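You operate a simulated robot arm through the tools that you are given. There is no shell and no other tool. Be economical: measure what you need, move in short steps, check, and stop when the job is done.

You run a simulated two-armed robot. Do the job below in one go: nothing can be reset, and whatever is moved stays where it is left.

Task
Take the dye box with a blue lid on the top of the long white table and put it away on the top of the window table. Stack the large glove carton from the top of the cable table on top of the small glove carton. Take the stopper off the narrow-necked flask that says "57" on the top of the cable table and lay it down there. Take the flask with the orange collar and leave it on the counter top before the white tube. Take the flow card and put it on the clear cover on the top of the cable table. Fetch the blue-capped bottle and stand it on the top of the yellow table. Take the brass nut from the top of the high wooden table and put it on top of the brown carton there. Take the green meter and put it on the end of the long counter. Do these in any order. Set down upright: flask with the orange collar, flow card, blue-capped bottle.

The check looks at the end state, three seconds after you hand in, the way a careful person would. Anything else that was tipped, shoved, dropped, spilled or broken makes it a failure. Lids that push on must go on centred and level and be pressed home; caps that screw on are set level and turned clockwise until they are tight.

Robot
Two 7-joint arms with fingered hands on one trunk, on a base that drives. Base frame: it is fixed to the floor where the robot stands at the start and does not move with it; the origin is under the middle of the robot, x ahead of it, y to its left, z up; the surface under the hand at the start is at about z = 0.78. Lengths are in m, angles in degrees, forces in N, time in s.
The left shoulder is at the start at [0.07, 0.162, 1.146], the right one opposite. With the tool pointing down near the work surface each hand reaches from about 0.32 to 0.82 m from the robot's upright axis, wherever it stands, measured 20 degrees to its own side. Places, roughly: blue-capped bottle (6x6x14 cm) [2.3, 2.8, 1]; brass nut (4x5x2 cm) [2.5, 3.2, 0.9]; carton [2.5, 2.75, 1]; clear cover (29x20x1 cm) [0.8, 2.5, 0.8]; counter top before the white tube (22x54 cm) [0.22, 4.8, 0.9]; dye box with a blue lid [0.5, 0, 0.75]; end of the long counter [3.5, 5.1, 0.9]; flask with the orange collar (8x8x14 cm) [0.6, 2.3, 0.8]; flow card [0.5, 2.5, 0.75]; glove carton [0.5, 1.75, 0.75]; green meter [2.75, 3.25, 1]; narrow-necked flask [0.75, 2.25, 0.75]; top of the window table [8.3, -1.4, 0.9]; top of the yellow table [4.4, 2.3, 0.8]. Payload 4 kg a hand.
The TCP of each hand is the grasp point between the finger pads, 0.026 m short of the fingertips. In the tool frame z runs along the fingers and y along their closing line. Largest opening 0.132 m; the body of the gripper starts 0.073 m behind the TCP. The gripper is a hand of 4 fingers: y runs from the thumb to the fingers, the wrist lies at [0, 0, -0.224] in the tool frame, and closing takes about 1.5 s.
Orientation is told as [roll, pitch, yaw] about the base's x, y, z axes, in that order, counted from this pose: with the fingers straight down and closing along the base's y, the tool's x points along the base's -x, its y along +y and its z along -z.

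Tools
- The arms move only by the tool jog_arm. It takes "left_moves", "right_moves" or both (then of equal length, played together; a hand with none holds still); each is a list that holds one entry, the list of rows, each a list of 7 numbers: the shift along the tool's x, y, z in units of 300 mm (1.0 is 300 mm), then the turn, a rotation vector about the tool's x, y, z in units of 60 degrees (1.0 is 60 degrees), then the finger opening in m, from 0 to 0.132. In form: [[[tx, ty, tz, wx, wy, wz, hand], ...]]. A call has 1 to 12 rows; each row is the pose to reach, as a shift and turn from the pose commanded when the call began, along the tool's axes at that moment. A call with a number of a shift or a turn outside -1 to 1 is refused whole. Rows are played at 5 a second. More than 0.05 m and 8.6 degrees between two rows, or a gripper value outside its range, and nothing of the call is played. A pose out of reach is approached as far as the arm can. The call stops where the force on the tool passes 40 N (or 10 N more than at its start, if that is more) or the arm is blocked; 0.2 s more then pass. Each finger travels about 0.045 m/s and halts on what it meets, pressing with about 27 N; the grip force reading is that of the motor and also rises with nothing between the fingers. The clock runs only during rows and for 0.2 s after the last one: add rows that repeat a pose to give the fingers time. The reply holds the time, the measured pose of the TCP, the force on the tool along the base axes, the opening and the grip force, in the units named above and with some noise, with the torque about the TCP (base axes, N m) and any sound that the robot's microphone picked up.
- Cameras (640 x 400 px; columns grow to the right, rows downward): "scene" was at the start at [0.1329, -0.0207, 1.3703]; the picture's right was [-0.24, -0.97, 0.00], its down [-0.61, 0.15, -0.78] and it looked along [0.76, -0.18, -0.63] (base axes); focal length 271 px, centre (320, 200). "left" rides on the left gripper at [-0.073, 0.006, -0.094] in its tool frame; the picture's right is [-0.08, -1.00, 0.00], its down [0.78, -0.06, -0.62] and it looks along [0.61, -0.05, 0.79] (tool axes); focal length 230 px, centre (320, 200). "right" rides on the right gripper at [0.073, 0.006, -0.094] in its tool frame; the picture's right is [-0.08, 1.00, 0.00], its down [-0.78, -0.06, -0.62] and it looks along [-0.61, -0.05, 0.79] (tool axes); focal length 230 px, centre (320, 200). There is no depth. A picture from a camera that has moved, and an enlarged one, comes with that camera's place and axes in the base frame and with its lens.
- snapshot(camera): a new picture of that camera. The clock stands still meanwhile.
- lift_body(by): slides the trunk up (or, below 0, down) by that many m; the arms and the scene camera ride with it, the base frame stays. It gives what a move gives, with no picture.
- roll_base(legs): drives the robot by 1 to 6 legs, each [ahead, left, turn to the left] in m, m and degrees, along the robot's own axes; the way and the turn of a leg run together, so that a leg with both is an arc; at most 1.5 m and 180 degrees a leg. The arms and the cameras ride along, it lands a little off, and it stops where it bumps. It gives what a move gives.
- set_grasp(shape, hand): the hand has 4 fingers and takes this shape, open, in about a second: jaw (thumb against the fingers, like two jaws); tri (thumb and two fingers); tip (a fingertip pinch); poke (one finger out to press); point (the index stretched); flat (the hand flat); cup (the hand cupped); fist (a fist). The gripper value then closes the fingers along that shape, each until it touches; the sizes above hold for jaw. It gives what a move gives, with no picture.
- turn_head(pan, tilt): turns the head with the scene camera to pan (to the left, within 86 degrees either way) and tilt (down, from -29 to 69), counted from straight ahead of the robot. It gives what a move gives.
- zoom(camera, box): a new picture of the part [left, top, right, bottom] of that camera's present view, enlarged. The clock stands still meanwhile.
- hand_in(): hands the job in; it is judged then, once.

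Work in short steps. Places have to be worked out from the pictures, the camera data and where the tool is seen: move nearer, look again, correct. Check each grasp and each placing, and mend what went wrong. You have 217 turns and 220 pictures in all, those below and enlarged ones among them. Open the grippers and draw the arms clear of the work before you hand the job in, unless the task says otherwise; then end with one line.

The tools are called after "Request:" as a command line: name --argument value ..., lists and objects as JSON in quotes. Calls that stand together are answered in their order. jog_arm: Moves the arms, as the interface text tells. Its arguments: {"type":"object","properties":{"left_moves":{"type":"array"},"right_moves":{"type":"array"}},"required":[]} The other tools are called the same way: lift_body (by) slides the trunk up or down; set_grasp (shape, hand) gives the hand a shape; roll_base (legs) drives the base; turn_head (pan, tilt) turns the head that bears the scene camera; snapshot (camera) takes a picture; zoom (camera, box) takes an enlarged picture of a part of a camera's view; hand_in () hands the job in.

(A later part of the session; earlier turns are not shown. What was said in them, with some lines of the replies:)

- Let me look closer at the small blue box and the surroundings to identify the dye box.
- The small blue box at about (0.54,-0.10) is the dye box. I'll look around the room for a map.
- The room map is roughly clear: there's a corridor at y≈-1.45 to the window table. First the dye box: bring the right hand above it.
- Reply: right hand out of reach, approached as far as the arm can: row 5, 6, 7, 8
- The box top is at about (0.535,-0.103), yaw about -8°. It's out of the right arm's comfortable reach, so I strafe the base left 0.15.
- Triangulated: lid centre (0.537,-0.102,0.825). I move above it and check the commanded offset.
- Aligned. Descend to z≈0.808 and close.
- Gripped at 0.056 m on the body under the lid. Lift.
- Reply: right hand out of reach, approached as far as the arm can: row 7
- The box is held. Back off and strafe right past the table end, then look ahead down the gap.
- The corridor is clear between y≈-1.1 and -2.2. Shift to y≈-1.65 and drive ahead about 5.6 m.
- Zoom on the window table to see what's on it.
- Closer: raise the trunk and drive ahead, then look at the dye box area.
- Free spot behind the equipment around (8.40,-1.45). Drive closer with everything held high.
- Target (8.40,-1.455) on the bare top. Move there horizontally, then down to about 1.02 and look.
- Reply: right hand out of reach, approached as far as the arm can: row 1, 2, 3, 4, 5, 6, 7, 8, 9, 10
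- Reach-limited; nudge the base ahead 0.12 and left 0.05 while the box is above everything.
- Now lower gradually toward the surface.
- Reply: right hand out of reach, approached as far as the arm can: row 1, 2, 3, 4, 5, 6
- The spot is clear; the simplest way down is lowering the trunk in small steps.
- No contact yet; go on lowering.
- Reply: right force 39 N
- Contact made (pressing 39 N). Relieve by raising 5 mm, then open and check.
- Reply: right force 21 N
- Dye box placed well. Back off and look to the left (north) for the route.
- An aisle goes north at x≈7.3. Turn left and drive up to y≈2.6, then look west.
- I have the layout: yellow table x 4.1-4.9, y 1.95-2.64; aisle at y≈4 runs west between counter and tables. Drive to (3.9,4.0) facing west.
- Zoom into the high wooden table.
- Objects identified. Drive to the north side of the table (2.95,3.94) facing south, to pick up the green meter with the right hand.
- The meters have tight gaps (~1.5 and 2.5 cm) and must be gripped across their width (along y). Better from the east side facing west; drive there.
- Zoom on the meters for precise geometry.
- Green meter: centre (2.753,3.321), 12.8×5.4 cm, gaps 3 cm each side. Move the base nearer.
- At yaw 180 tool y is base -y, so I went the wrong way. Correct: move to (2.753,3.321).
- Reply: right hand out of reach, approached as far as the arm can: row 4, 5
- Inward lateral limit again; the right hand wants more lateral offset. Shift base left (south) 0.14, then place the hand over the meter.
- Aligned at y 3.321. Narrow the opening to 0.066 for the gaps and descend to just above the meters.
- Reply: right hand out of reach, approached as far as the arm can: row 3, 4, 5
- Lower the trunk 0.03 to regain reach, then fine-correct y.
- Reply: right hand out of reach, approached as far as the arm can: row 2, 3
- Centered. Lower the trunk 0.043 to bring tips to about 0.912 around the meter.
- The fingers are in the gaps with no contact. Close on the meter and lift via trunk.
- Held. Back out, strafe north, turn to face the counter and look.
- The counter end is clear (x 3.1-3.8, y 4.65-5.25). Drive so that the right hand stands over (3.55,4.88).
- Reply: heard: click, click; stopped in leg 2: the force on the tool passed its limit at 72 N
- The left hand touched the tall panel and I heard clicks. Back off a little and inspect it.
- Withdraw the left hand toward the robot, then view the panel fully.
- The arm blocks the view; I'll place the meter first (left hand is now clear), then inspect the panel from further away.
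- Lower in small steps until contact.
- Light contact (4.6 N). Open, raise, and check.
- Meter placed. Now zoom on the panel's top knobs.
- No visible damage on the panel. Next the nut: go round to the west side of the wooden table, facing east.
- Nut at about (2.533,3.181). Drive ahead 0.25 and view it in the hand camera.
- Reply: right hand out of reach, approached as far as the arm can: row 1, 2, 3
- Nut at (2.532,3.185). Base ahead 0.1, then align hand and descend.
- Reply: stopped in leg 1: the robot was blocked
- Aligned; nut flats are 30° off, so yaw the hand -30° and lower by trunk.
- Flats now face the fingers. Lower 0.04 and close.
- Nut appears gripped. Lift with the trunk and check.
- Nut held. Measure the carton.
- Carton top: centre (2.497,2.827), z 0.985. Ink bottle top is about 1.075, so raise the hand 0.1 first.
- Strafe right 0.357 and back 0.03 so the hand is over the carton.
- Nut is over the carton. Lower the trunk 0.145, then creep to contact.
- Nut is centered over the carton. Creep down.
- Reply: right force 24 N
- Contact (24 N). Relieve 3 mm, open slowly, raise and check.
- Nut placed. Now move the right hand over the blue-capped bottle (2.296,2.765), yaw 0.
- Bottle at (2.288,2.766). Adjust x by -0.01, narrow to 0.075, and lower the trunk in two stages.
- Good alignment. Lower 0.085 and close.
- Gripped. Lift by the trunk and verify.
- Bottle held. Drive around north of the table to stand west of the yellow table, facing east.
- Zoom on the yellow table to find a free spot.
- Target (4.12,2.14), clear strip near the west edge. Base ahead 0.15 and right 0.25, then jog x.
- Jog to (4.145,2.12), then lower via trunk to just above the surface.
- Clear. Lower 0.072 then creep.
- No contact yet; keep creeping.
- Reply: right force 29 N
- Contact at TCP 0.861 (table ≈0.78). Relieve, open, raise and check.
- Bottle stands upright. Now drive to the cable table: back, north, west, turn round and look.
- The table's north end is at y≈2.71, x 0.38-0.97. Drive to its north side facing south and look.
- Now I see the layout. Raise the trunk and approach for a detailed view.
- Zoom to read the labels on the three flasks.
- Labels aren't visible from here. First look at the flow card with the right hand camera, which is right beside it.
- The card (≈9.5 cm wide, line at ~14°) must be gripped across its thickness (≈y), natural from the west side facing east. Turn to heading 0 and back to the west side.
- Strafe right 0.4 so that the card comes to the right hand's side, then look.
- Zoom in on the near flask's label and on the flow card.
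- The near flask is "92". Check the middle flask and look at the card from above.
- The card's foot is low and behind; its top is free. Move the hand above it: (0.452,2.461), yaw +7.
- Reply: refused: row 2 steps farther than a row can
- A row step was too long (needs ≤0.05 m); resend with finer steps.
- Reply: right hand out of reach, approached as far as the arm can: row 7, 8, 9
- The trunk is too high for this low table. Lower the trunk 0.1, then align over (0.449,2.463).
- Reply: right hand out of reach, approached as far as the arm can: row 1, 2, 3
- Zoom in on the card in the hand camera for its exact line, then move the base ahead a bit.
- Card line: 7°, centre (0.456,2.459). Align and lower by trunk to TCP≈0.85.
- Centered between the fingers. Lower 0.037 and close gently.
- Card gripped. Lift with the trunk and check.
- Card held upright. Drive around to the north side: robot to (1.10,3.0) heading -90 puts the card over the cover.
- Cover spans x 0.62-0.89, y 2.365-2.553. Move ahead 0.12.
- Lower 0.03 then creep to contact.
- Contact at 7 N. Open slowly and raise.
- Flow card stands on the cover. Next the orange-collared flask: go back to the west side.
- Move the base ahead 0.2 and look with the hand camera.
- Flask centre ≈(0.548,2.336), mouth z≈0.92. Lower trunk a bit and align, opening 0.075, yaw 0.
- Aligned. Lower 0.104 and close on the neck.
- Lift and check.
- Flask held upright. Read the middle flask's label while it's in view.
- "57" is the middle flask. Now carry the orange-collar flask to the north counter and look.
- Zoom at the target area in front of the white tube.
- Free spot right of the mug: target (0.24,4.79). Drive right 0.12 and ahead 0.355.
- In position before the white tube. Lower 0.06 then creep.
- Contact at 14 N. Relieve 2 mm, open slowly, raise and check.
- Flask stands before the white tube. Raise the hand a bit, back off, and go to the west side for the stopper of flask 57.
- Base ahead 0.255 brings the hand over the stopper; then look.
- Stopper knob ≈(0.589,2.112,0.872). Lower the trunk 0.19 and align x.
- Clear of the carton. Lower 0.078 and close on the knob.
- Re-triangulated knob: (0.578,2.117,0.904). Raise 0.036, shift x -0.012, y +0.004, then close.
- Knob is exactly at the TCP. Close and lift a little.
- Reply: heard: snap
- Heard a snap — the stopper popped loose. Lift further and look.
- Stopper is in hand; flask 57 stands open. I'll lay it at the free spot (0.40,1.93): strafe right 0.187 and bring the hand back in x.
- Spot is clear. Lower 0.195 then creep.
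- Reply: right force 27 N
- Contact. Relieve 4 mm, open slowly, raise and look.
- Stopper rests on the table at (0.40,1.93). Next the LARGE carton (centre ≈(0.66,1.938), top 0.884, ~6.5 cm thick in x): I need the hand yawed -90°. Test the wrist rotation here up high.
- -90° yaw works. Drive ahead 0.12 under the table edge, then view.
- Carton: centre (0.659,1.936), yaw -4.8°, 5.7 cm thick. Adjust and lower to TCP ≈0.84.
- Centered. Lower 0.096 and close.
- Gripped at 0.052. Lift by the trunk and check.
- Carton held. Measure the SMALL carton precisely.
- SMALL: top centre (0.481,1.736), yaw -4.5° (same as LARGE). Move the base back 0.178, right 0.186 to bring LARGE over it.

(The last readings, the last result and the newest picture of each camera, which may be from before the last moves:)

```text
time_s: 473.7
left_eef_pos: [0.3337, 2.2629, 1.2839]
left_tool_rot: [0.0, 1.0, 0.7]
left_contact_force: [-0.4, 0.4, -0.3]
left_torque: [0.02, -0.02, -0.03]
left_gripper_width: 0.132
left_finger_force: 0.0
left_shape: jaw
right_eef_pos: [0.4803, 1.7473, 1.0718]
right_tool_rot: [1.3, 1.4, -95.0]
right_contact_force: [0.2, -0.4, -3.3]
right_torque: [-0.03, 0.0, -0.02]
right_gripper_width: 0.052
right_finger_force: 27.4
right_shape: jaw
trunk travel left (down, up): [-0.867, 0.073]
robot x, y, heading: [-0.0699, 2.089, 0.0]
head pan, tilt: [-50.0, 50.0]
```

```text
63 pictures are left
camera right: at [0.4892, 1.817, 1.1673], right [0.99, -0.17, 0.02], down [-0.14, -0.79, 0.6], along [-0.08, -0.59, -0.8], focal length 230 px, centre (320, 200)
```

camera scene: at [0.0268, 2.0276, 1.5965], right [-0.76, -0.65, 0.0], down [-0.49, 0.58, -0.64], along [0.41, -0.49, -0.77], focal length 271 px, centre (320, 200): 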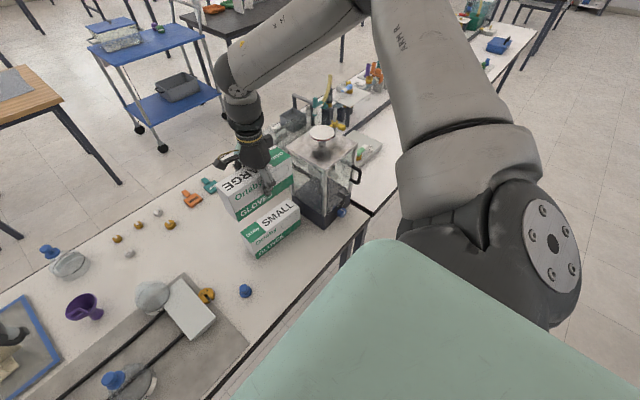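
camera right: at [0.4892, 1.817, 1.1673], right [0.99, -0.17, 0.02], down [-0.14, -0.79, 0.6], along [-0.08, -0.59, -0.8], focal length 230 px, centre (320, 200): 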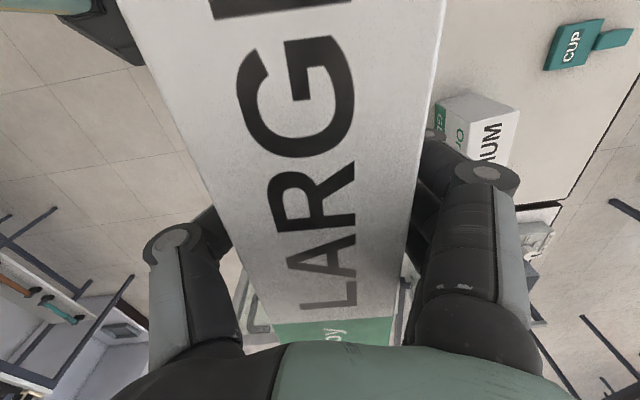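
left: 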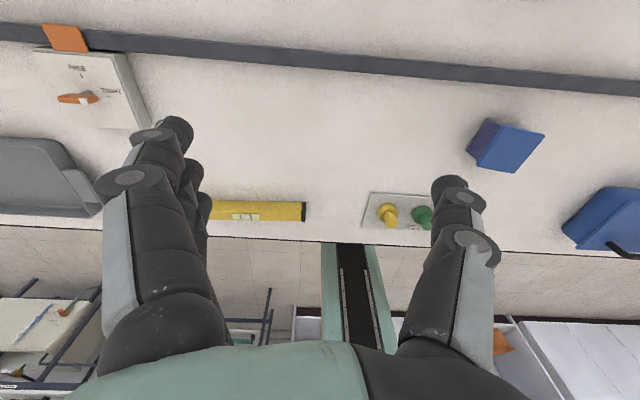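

Zoom to check clearances with the glass box and alignment.

Request:
zoom --camera "scene" --box '[205, 110, 375, 265]'

```text
2.58 times, centred on (290, 188) of scene
camera zoom: at [0.0268, 2.0276, 1.5965], right [-0.76, -0.65, 0.0], down [-0.49, 0.58, -0.64], along [0.41, -0.49, -0.77], focal length 699 px, centre (397, 232)
```

zoom: 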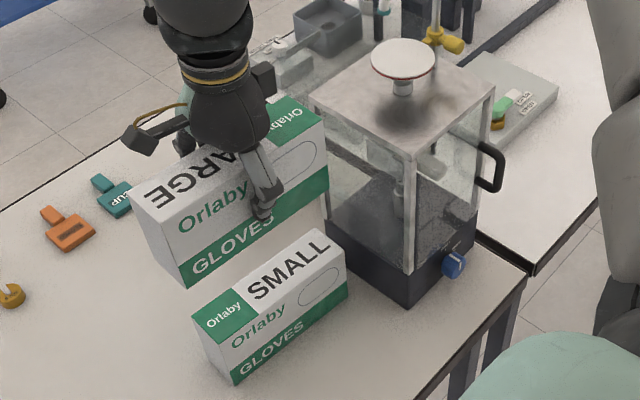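

LARGE is aligned over SMALL within about 1 cm, clear of the glass box. Lower 0.11 and creep.

Request:
lift_body --by -0.108

Request:
zoom --camera "scene" --box '[205, 110, 375, 265]'

Request:
lift_body --by -0.006

```text
time_s: 475.1
left_eef_pos: [0.3347, 2.2615, 1.1765]
left_tool_rot: [0.1, 0.9, 0.8]
left_contact_force: [-0.8, 0.2, -0.4]
left_torque: [0.02, 0.03, -0.02]
left_gripper_width: 0.1319
left_finger_force: 0.0
left_shape: jaw
right_eef_pos: [0.4789, 1.747, 0.9638]
right_tool_rot: [1.2, 1.4, -95.1]
right_contact_force: [-0.3, -0.4, -3.3]
right_torque: [0.01, -0.02, 0.03]
right_gripper_width: 0.0518
right_finger_force: 27.1
right_shape: jaw
trunk travel left (down, up): [-0.759, 0.181]
robot x, y, heading: [-0.0739, 2.0878, 0.0]
head pan, tilt: [-50.0, 50.0]
```

```text
2.58 times, centred on (290, 188) of scene
camera zoom: at [0.0262, 2.0263, 1.4885], right [-0.76, -0.65, 0.0], down [-0.49, 0.59, -0.64], along [0.41, -0.49, -0.77], focal length 699 px, centre (397, 232)
```

zoom: 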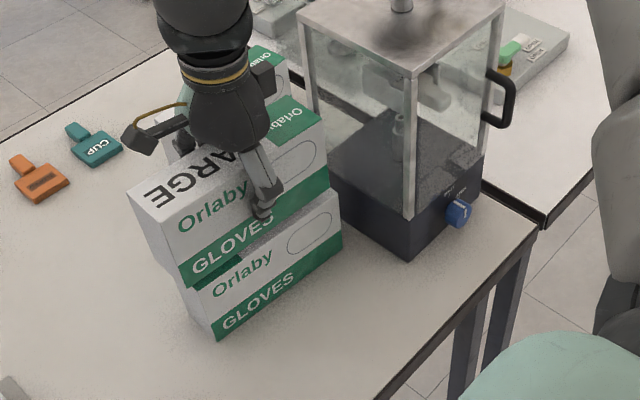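

```text
time_s: 475.6
left_eef_pos: [0.3355, 2.2629, 1.1691]
left_tool_rot: [0.1, 1.0, 0.8]
left_contact_force: [-0.1, 0.0, -0.1]
left_torque: [-0.01, -0.03, -0.02]
left_gripper_width: 0.1318
left_finger_force: 0.1
left_shape: jaw
right_eef_pos: [0.4794, 1.7468, 0.9583]
right_tool_rot: [1.2, 1.4, -95.1]
right_contact_force: [0.1, -0.4, -3.4]
right_torque: [-0.07, -0.01, -0.02]
right_gripper_width: 0.0518
right_finger_force: 26.7
right_shape: jaw
trunk travel left (down, up): [-0.753, 0.187]
robot x, y, heading: [-0.0741, 2.0859, 0.2]
head pan, tilt: [-50.0, 50.0]
```

Request:
lift_body --by -0.005

Request:
lift_body --by -0.005

```text
time_s: 476.2
left_eef_pos: [0.335, 2.2619, 1.1644]
left_tool_rot: [0.1, 0.9, 0.8]
left_contact_force: [0.7, 0.7, 0.3]
left_torque: [-0.02, 0.0, -0.02]
left_gripper_width: 0.1322
left_finger_force: 0.1
left_shape: jaw
right_eef_pos: [0.4802, 1.7471, 0.9527]
right_tool_rot: [1.2, 1.4, -95.1]
right_contact_force: [0.3, -0.7, -3.8]
right_torque: [-0.02, 0.0, -0.02]
right_gripper_width: 0.052
right_finger_force: 27.2
right_shape: jaw
trunk travel left (down, up): [-0.748, 0.192]
robot x, y, heading: [-0.0699, 2.089, -0.1]
head pan, tilt: [-50.0, 50.0]
```

```text
time_s: 476.7
left_eef_pos: [0.3352, 2.2635, 1.1603]
left_tool_rot: [0.0, 1.0, 0.8]
left_contact_force: [0.0, -0.2, 0.5]
left_torque: [0.0, 0.02, 0.0]
left_gripper_width: 0.1322
left_finger_force: 0.1
left_shape: jaw
right_eef_pos: [0.4794, 1.7455, 0.9474]
right_tool_rot: [1.2, 1.3, -95.2]
right_contact_force: [0.1, -0.3, -3.3]
right_torque: [-0.02, -0.02, 0.0]
right_gripper_width: 0.0521
right_finger_force: 27.3
right_shape: jaw
trunk travel left (down, up): [-0.743, 0.197]
robot x, y, heading: [-0.077, 2.0853, 0.2]
head pan, tilt: [-50.0, 50.0]
```

Request:
lift_body --by -0.005

Request:
lift_body --by -0.004

Request:
zoom --camera "scene" --box '[205, 110, 375, 265]'

```text
time_s: 477.3
left_eef_pos: [0.334, 2.2631, 1.1562]
left_tool_rot: [0.1, 0.9, 0.8]
left_contact_force: [0.4, -1.7, 0.7]
left_torque: [-0.01, 0.0, 0.02]
left_gripper_width: 0.1318
left_finger_force: 0.0
left_shape: jaw
right_eef_pos: [0.4792, 1.7473, 0.9452]
right_tool_rot: [1.4, 1.3, -95.3]
right_contact_force: [-2.2, -2.0, 17.2]
right_torque: [-0.04, 0.12, 0.02]
right_gripper_width: 0.0523
right_finger_force: 26.1
right_shape: jaw
trunk travel left (down, up): [-0.738, 0.202]
robot x, y, heading: [-0.0763, 2.0877, 0.2]
head pan, tilt: [-50.0, 50.0]
```

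```text
time_s: 478.0
left_eef_pos: [0.3324, 2.2628, 1.1516]
left_tool_rot: [0.2, 0.8, 0.7]
left_contact_force: [0.8, 0.0, -0.1]
left_torque: [0.02, 0.05, -0.05]
left_gripper_width: 0.1318
left_finger_force: 0.1
left_shape: jaw
right_eef_pos: [0.4801, 1.7479, 0.9459]
right_tool_rot: [1.9, 1.5, -95.1]
right_contact_force: [-6.5, -2.0, 23.2]
right_torque: [0.0, 0.26, 0.0]
right_gripper_width: 0.0531
right_finger_force: 27.2
right_shape: jaw
trunk travel left (down, up): [-0.734, 0.206]
robot x, y, heading: [-0.0722, 2.086, -0.1]
head pan, tilt: [-50.0, 50.0]
stopped: the force on the tool passed its limit at 41 N (the readings are from after the stop); the commanded pose is now the measured one
```

```text
2.58 times, centred on (290, 188) of scene
camera zoom: at [0.0229, 2.0275, 1.4641], right [-0.76, -0.64, 0.0], down [-0.49, 0.59, -0.64], along [0.42, -0.49, -0.76], focal length 699 px, centre (397, 232)
```

zoom: 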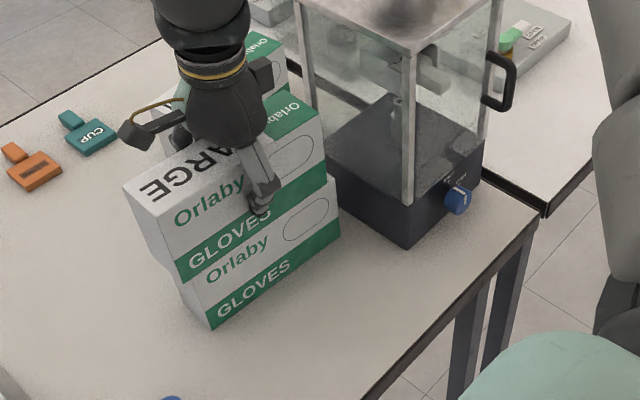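

Resting squarely on SMALL. Relieve, open, raise and check.

Request:
lift_body --by 0.005

Request:
jog_arm --right_moves '[[[0, 0, 0, 0, 0, 0, 0.06], [0, 0, 0, 0, 0, 0, 0.07], [0, 0, 0, 0, 0, 0, 0.085], [0, 0, 0, 0, 0, 0, 0.1], [0, 0, 0, 0, 0, 0, 0.11], [0, 0, 0, 0, 0, 0, 0.11]]]'

Request:
lift_body --by 0.19

Request:
snapshot --camera "right"

Request:
zoom --camera "scene" --box '[205, 130, 375, 285]'

```text
time_s: 478.5
left_eef_pos: [0.334, 2.2631, 1.1572]
left_tool_rot: [0.0, 0.8, 0.8]
left_contact_force: [-0.5, 0.0, 0.0]
left_torque: [0.01, 0.03, 0.0]
left_gripper_width: 0.1318
left_finger_force: 0.1
left_shape: jaw
right_eef_pos: [0.4802, 1.748, 0.9458]
right_tool_rot: [1.6, 1.5, -95.1]
right_contact_force: [-0.7, 0.1, -1.8]
right_torque: [0.05, -0.03, 0.02]
right_gripper_width: 0.0531
right_finger_force: 27.1
right_shape: jaw
trunk travel left (down, up): [-0.739, 0.201]
robot x, y, heading: [-0.0702, 2.0841, 0.3]
head pan, tilt: [-50.0, 50.0]
```

```text
time_s: 479.9
left_eef_pos: [0.3339, 2.2626, 1.1561]
left_tool_rot: [0.1, 1.1, 0.8]
left_contact_force: [0.0, 0.5, 0.6]
left_torque: [-0.02, 0.01, -0.02]
left_gripper_width: 0.1317
left_finger_force: 0.0
left_shape: jaw
right_eef_pos: [0.4801, 1.7473, 0.9458]
right_tool_rot: [1.5, 1.5, -95.1]
right_contact_force: [-0.3, -0.2, 0.3]
right_torque: [-0.02, -0.01, 0.01]
right_gripper_width: 0.1098
right_finger_force: 0.2
right_shape: jaw
trunk travel left (down, up): [-0.739, 0.201]
robot x, y, heading: [-0.074, 2.0866, 0.2]
head pan, tilt: [-50.0, 50.0]
```

```text
time_s: 482.0
left_eef_pos: [0.3349, 2.2633, 1.3475]
left_tool_rot: [0.1, 0.9, 0.9]
left_contact_force: [-0.3, 0.2, -0.5]
left_torque: [-0.01, 0.01, 0.02]
left_gripper_width: 0.1318
left_finger_force: 0.0
left_shape: jaw
right_eef_pos: [0.482, 1.7464, 1.137]
right_tool_rot: [1.6, 1.4, -95.2]
right_contact_force: [0.0, -0.4, -0.7]
right_torque: [0.0, 0.02, -0.01]
right_gripper_width: 0.11
right_finger_force: 0.0
right_shape: jaw
trunk travel left (down, up): [-0.929, 0.011]
robot x, y, heading: [-0.0735, 2.0882, 0.5]
head pan, tilt: [-50.0, 50.0]
```

```text
59 pictures are left
camera right: at [0.4904, 1.8159, 1.2321], right [0.99, -0.17, 0.02], down [-0.15, -0.79, 0.6], along [-0.08, -0.59, -0.8], focal length 230 px, centre (320, 200)
```

right: 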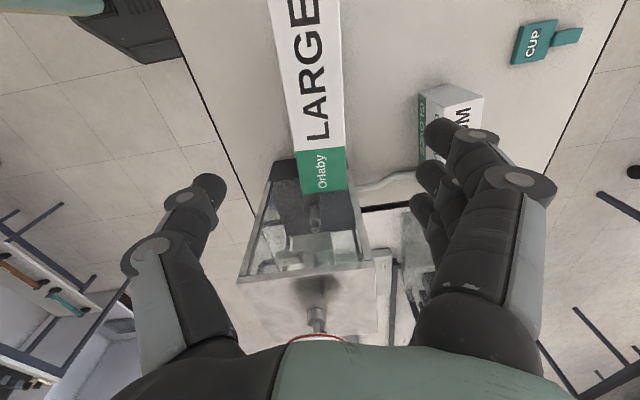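

```text
2.58 times, centred on (290, 208) of scene
camera zoom: at [0.0261, 2.0266, 1.6589], right [-0.76, -0.65, 0.0], down [-0.49, 0.59, -0.64], along [0.41, -0.49, -0.77], focal length 699 px, centre (397, 181)
```

zoom: 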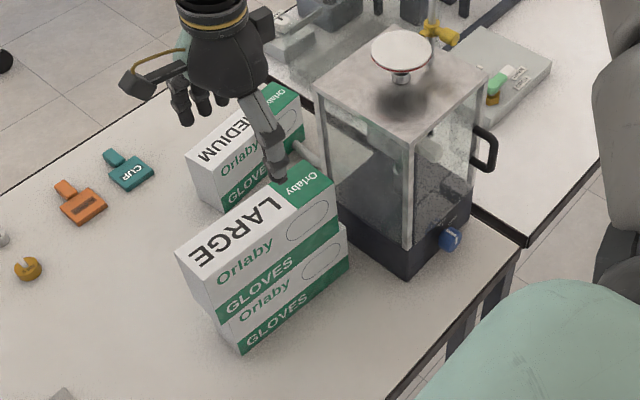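

Stack is neat. Back away from the table and take a final look.

Request:
roll_base --legs '[[-0.25, 0, 0], [0, 0.35, 0]]'

Request:
turn_head --pan -30 --tilt 38

Request:
snapshot --camera "scene"

Request:
zoom --camera "scene" --box '[180, 140, 420, 300]'

```text
time_s: 485.7
left_eef_pos: [0.082, 2.6073, 1.3471]
left_tool_rot: [0.2, 0.9, 0.7]
left_contact_force: [0.7, -0.1, -0.1]
left_torque: [0.03, 0.01, -0.01]
left_gripper_width: 0.1316
left_finger_force: 0.1
left_shape: jaw
right_eef_pos: [0.2283, 2.0908, 1.1351]
right_tool_rot: [1.6, 1.5, -95.2]
right_contact_force: [0.1, -0.1, 0.4]
right_torque: [0.04, -0.01, 0.0]
right_gripper_width: 0.1097
right_finger_force: 0.1
right_shape: jaw
trunk travel left (down, up): [-0.929, 0.011]
robot x, y, heading: [-0.3252, 2.4309, 0.3]
head pan, tilt: [-50.0, 50.0]
```

```text
time_s: 486.5
left_eef_pos: [0.0817, 2.6094, 1.3461]
left_tool_rot: [0.2, 0.9, 0.7]
left_contact_force: [0.2, 0.4, 0.2]
left_torque: [-0.03, -0.03, 0.04]
left_gripper_width: 0.1319
left_finger_force: 0.0
left_shape: jaw
right_eef_pos: [0.2286, 2.0936, 1.1361]
right_tool_rot: [1.5, 1.4, -95.2]
right_contact_force: [-1.0, -0.2, -0.1]
right_torque: [0.01, 0.0, 0.02]
right_gripper_width: 0.1097
right_finger_force: 0.0
right_shape: jaw
trunk travel left (down, up): [-0.929, 0.011]
robot x, y, heading: [-0.3261, 2.4346, 0.1]
head pan, tilt: [-30.0, 38.0]
```

```text
57 pictures are left
camera scene: at [-0.2013, 2.3899, 1.6761], right [-0.5, -0.87, 0.0], down [-0.53, 0.31, -0.79], along [0.68, -0.39, -0.62], focal length 271 px, centre (320, 200)
```

scene: 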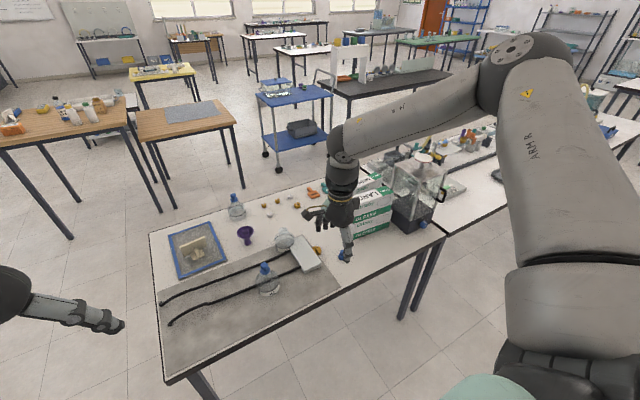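

```text
2.50 times, centred on (300, 220) of scene
camera zoom: at [-0.2013, 2.3899, 1.6761], right [-0.5, -0.87, 0.0], down [-0.53, 0.31, -0.79], along [0.68, -0.39, -0.62], focal length 677 px, centre (370, 150)
```

zoom: 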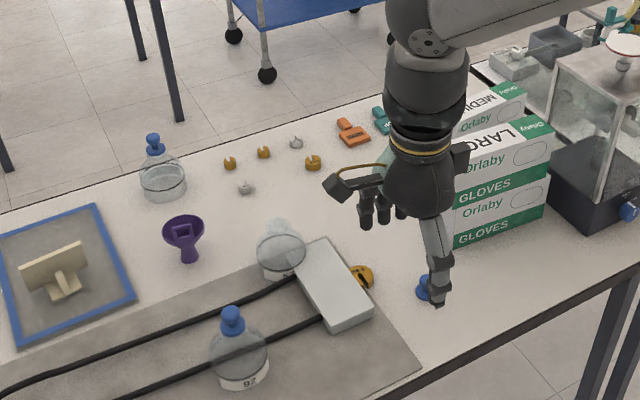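

All placements look right. I'll leave the table, and check the bumped panel once more on the way to a clear spot.

Request:
roll_base --legs '[[0, 0.75, 0], [0, 0.65, 0], [1.4, 0, 0], [1.45, 0, 0], [0, 0, 89]]'

Request:
turn_head --pan -10 --tilt 25

Request:
snapshot --camera "scene"

```text
time_s: 510.9
left_eef_pos: [2.3384, 4.2224, 1.3469]
left_tool_rot: [0.2, 1.0, 89.3]
left_contact_force: [-0.1, -0.2, -0.4]
left_torque: [0.01, 0.01, 0.02]
left_gripper_width: 0.1318
left_finger_force: 0.0
left_shape: jaw
right_eef_pos: [2.8589, 4.355, 1.1363]
right_tool_rot: [1.5, 1.4, -6.8]
right_contact_force: [-0.3, 0.3, 0.1]
right_torque: [-0.04, 0.02, 0.02]
right_gripper_width: 0.1099
right_finger_force: 0.1
right_shape: jaw
trunk travel left (down, up): [-0.929, 0.011]
robot x, y, heading: [2.5037, 3.808, 88.5]
head pan, tilt: [-30.0, 38.0]
```

```text
time_s: 511.7
left_eef_pos: [2.3373, 4.2214, 1.3463]
left_tool_rot: [0.2, 0.9, 89.3]
left_contact_force: [0.7, 0.4, -0.3]
left_torque: [0.01, -0.03, -0.01]
left_gripper_width: 0.1317
left_finger_force: 0.0
left_shape: jaw
right_eef_pos: [2.8574, 4.3552, 1.136]
right_tool_rot: [1.4, 1.4, -6.7]
right_contact_force: [0.5, 0.1, -0.1]
right_torque: [0.0, 0.03, -0.01]
right_gripper_width: 0.1098
right_finger_force: 0.0
right_shape: jaw
trunk travel left (down, up): [-0.929, 0.011]
robot x, y, heading: [2.5042, 3.8114, 88.8]
head pan, tilt: [-10.0, 25.0]
```

```text
55 pictures are left
camera scene: at [2.5221, 3.9493, 1.6964], right [0.98, -0.2, 0.0], down [-0.08, -0.41, -0.91], along [0.18, 0.89, -0.42], focal length 271 px, centre (320, 200)
```

scene: 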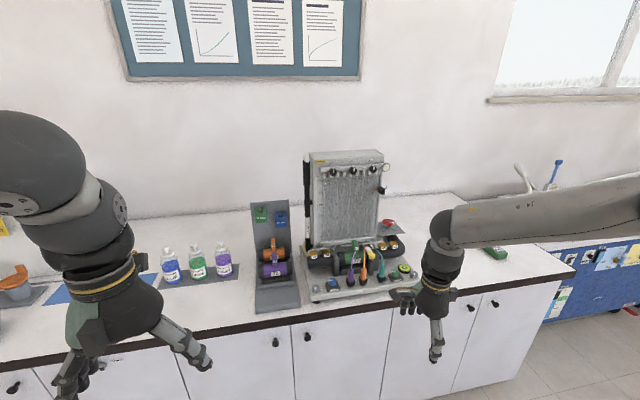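

Request:
zoom --camera "scene" --box '[295, 140, 425, 220]'

Request:
zoom --camera "scene" --box '[250, 200, 430, 310]'

```text
4.92 times, centred on (360, 180) of scene
camera zoom: at [2.5221, 3.9493, 1.6964], right [0.98, -0.2, 0.0], down [-0.08, -0.41, -0.91], along [0.18, 0.89, -0.42], focal length 1333 px, centre (123, 298)
```

zoom: 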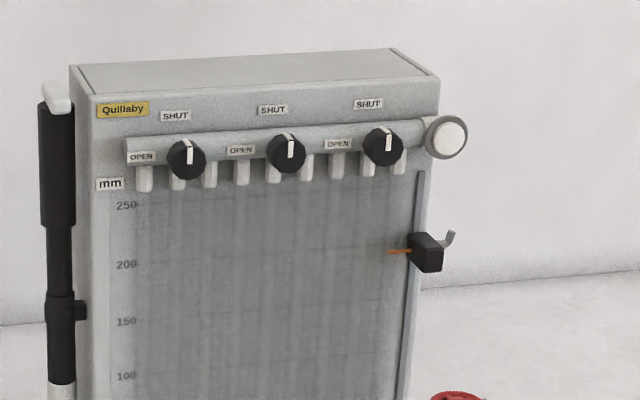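

```text
3.56 times, centred on (340, 255) of scene
camera zoom: at [2.5221, 3.9493, 1.6964], right [0.98, -0.2, 0.0], down [-0.08, -0.41, -0.91], along [0.18, 0.89, -0.42], focal length 963 px, centre (249, 4)
```

zoom: 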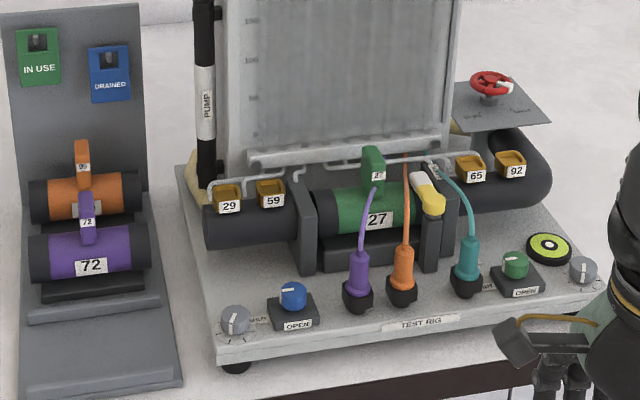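

All three valves read SHUT and the pointer is where it was, so I found nothing moved on the panel. I back off to clear space and hand in.

Request:
roll_base --legs '[[0, -0.6, 0]]'

Request:
hand_in

```text
time_s: 515.1
left_eef_pos: [2.9352, 4.2077, 1.3455]
left_tool_rot: [-0.1, 1.0, 89.3]
left_contact_force: [-1.1, -0.2, 0.5]
left_torque: [0.0, 0.01, 0.01]
left_gripper_width: 0.1322
left_finger_force: 0.0
left_shape: jaw
right_eef_pos: [3.4549, 4.3416, 1.1379]
right_tool_rot: [1.5, 1.3, -6.5]
right_contact_force: [0.7, 0.0, 1.0]
right_torque: [-0.02, 0.01, -0.03]
right_gripper_width: 0.1097
right_finger_force: 0.0
right_shape: jaw
trunk travel left (down, up): [-0.929, 0.011]
robot x, y, heading: [3.1039, 3.7941, 88.6]
head pan, tilt: [-10.0, 25.0]
```

```text
The job is handed in.
```

All eight items are in place and the job is handed in; on the way the left hand bumped the tall test panel on the long counter (two clicks heard, 72 N), and a later look found its valves at SHUT and nothing visibly moved.
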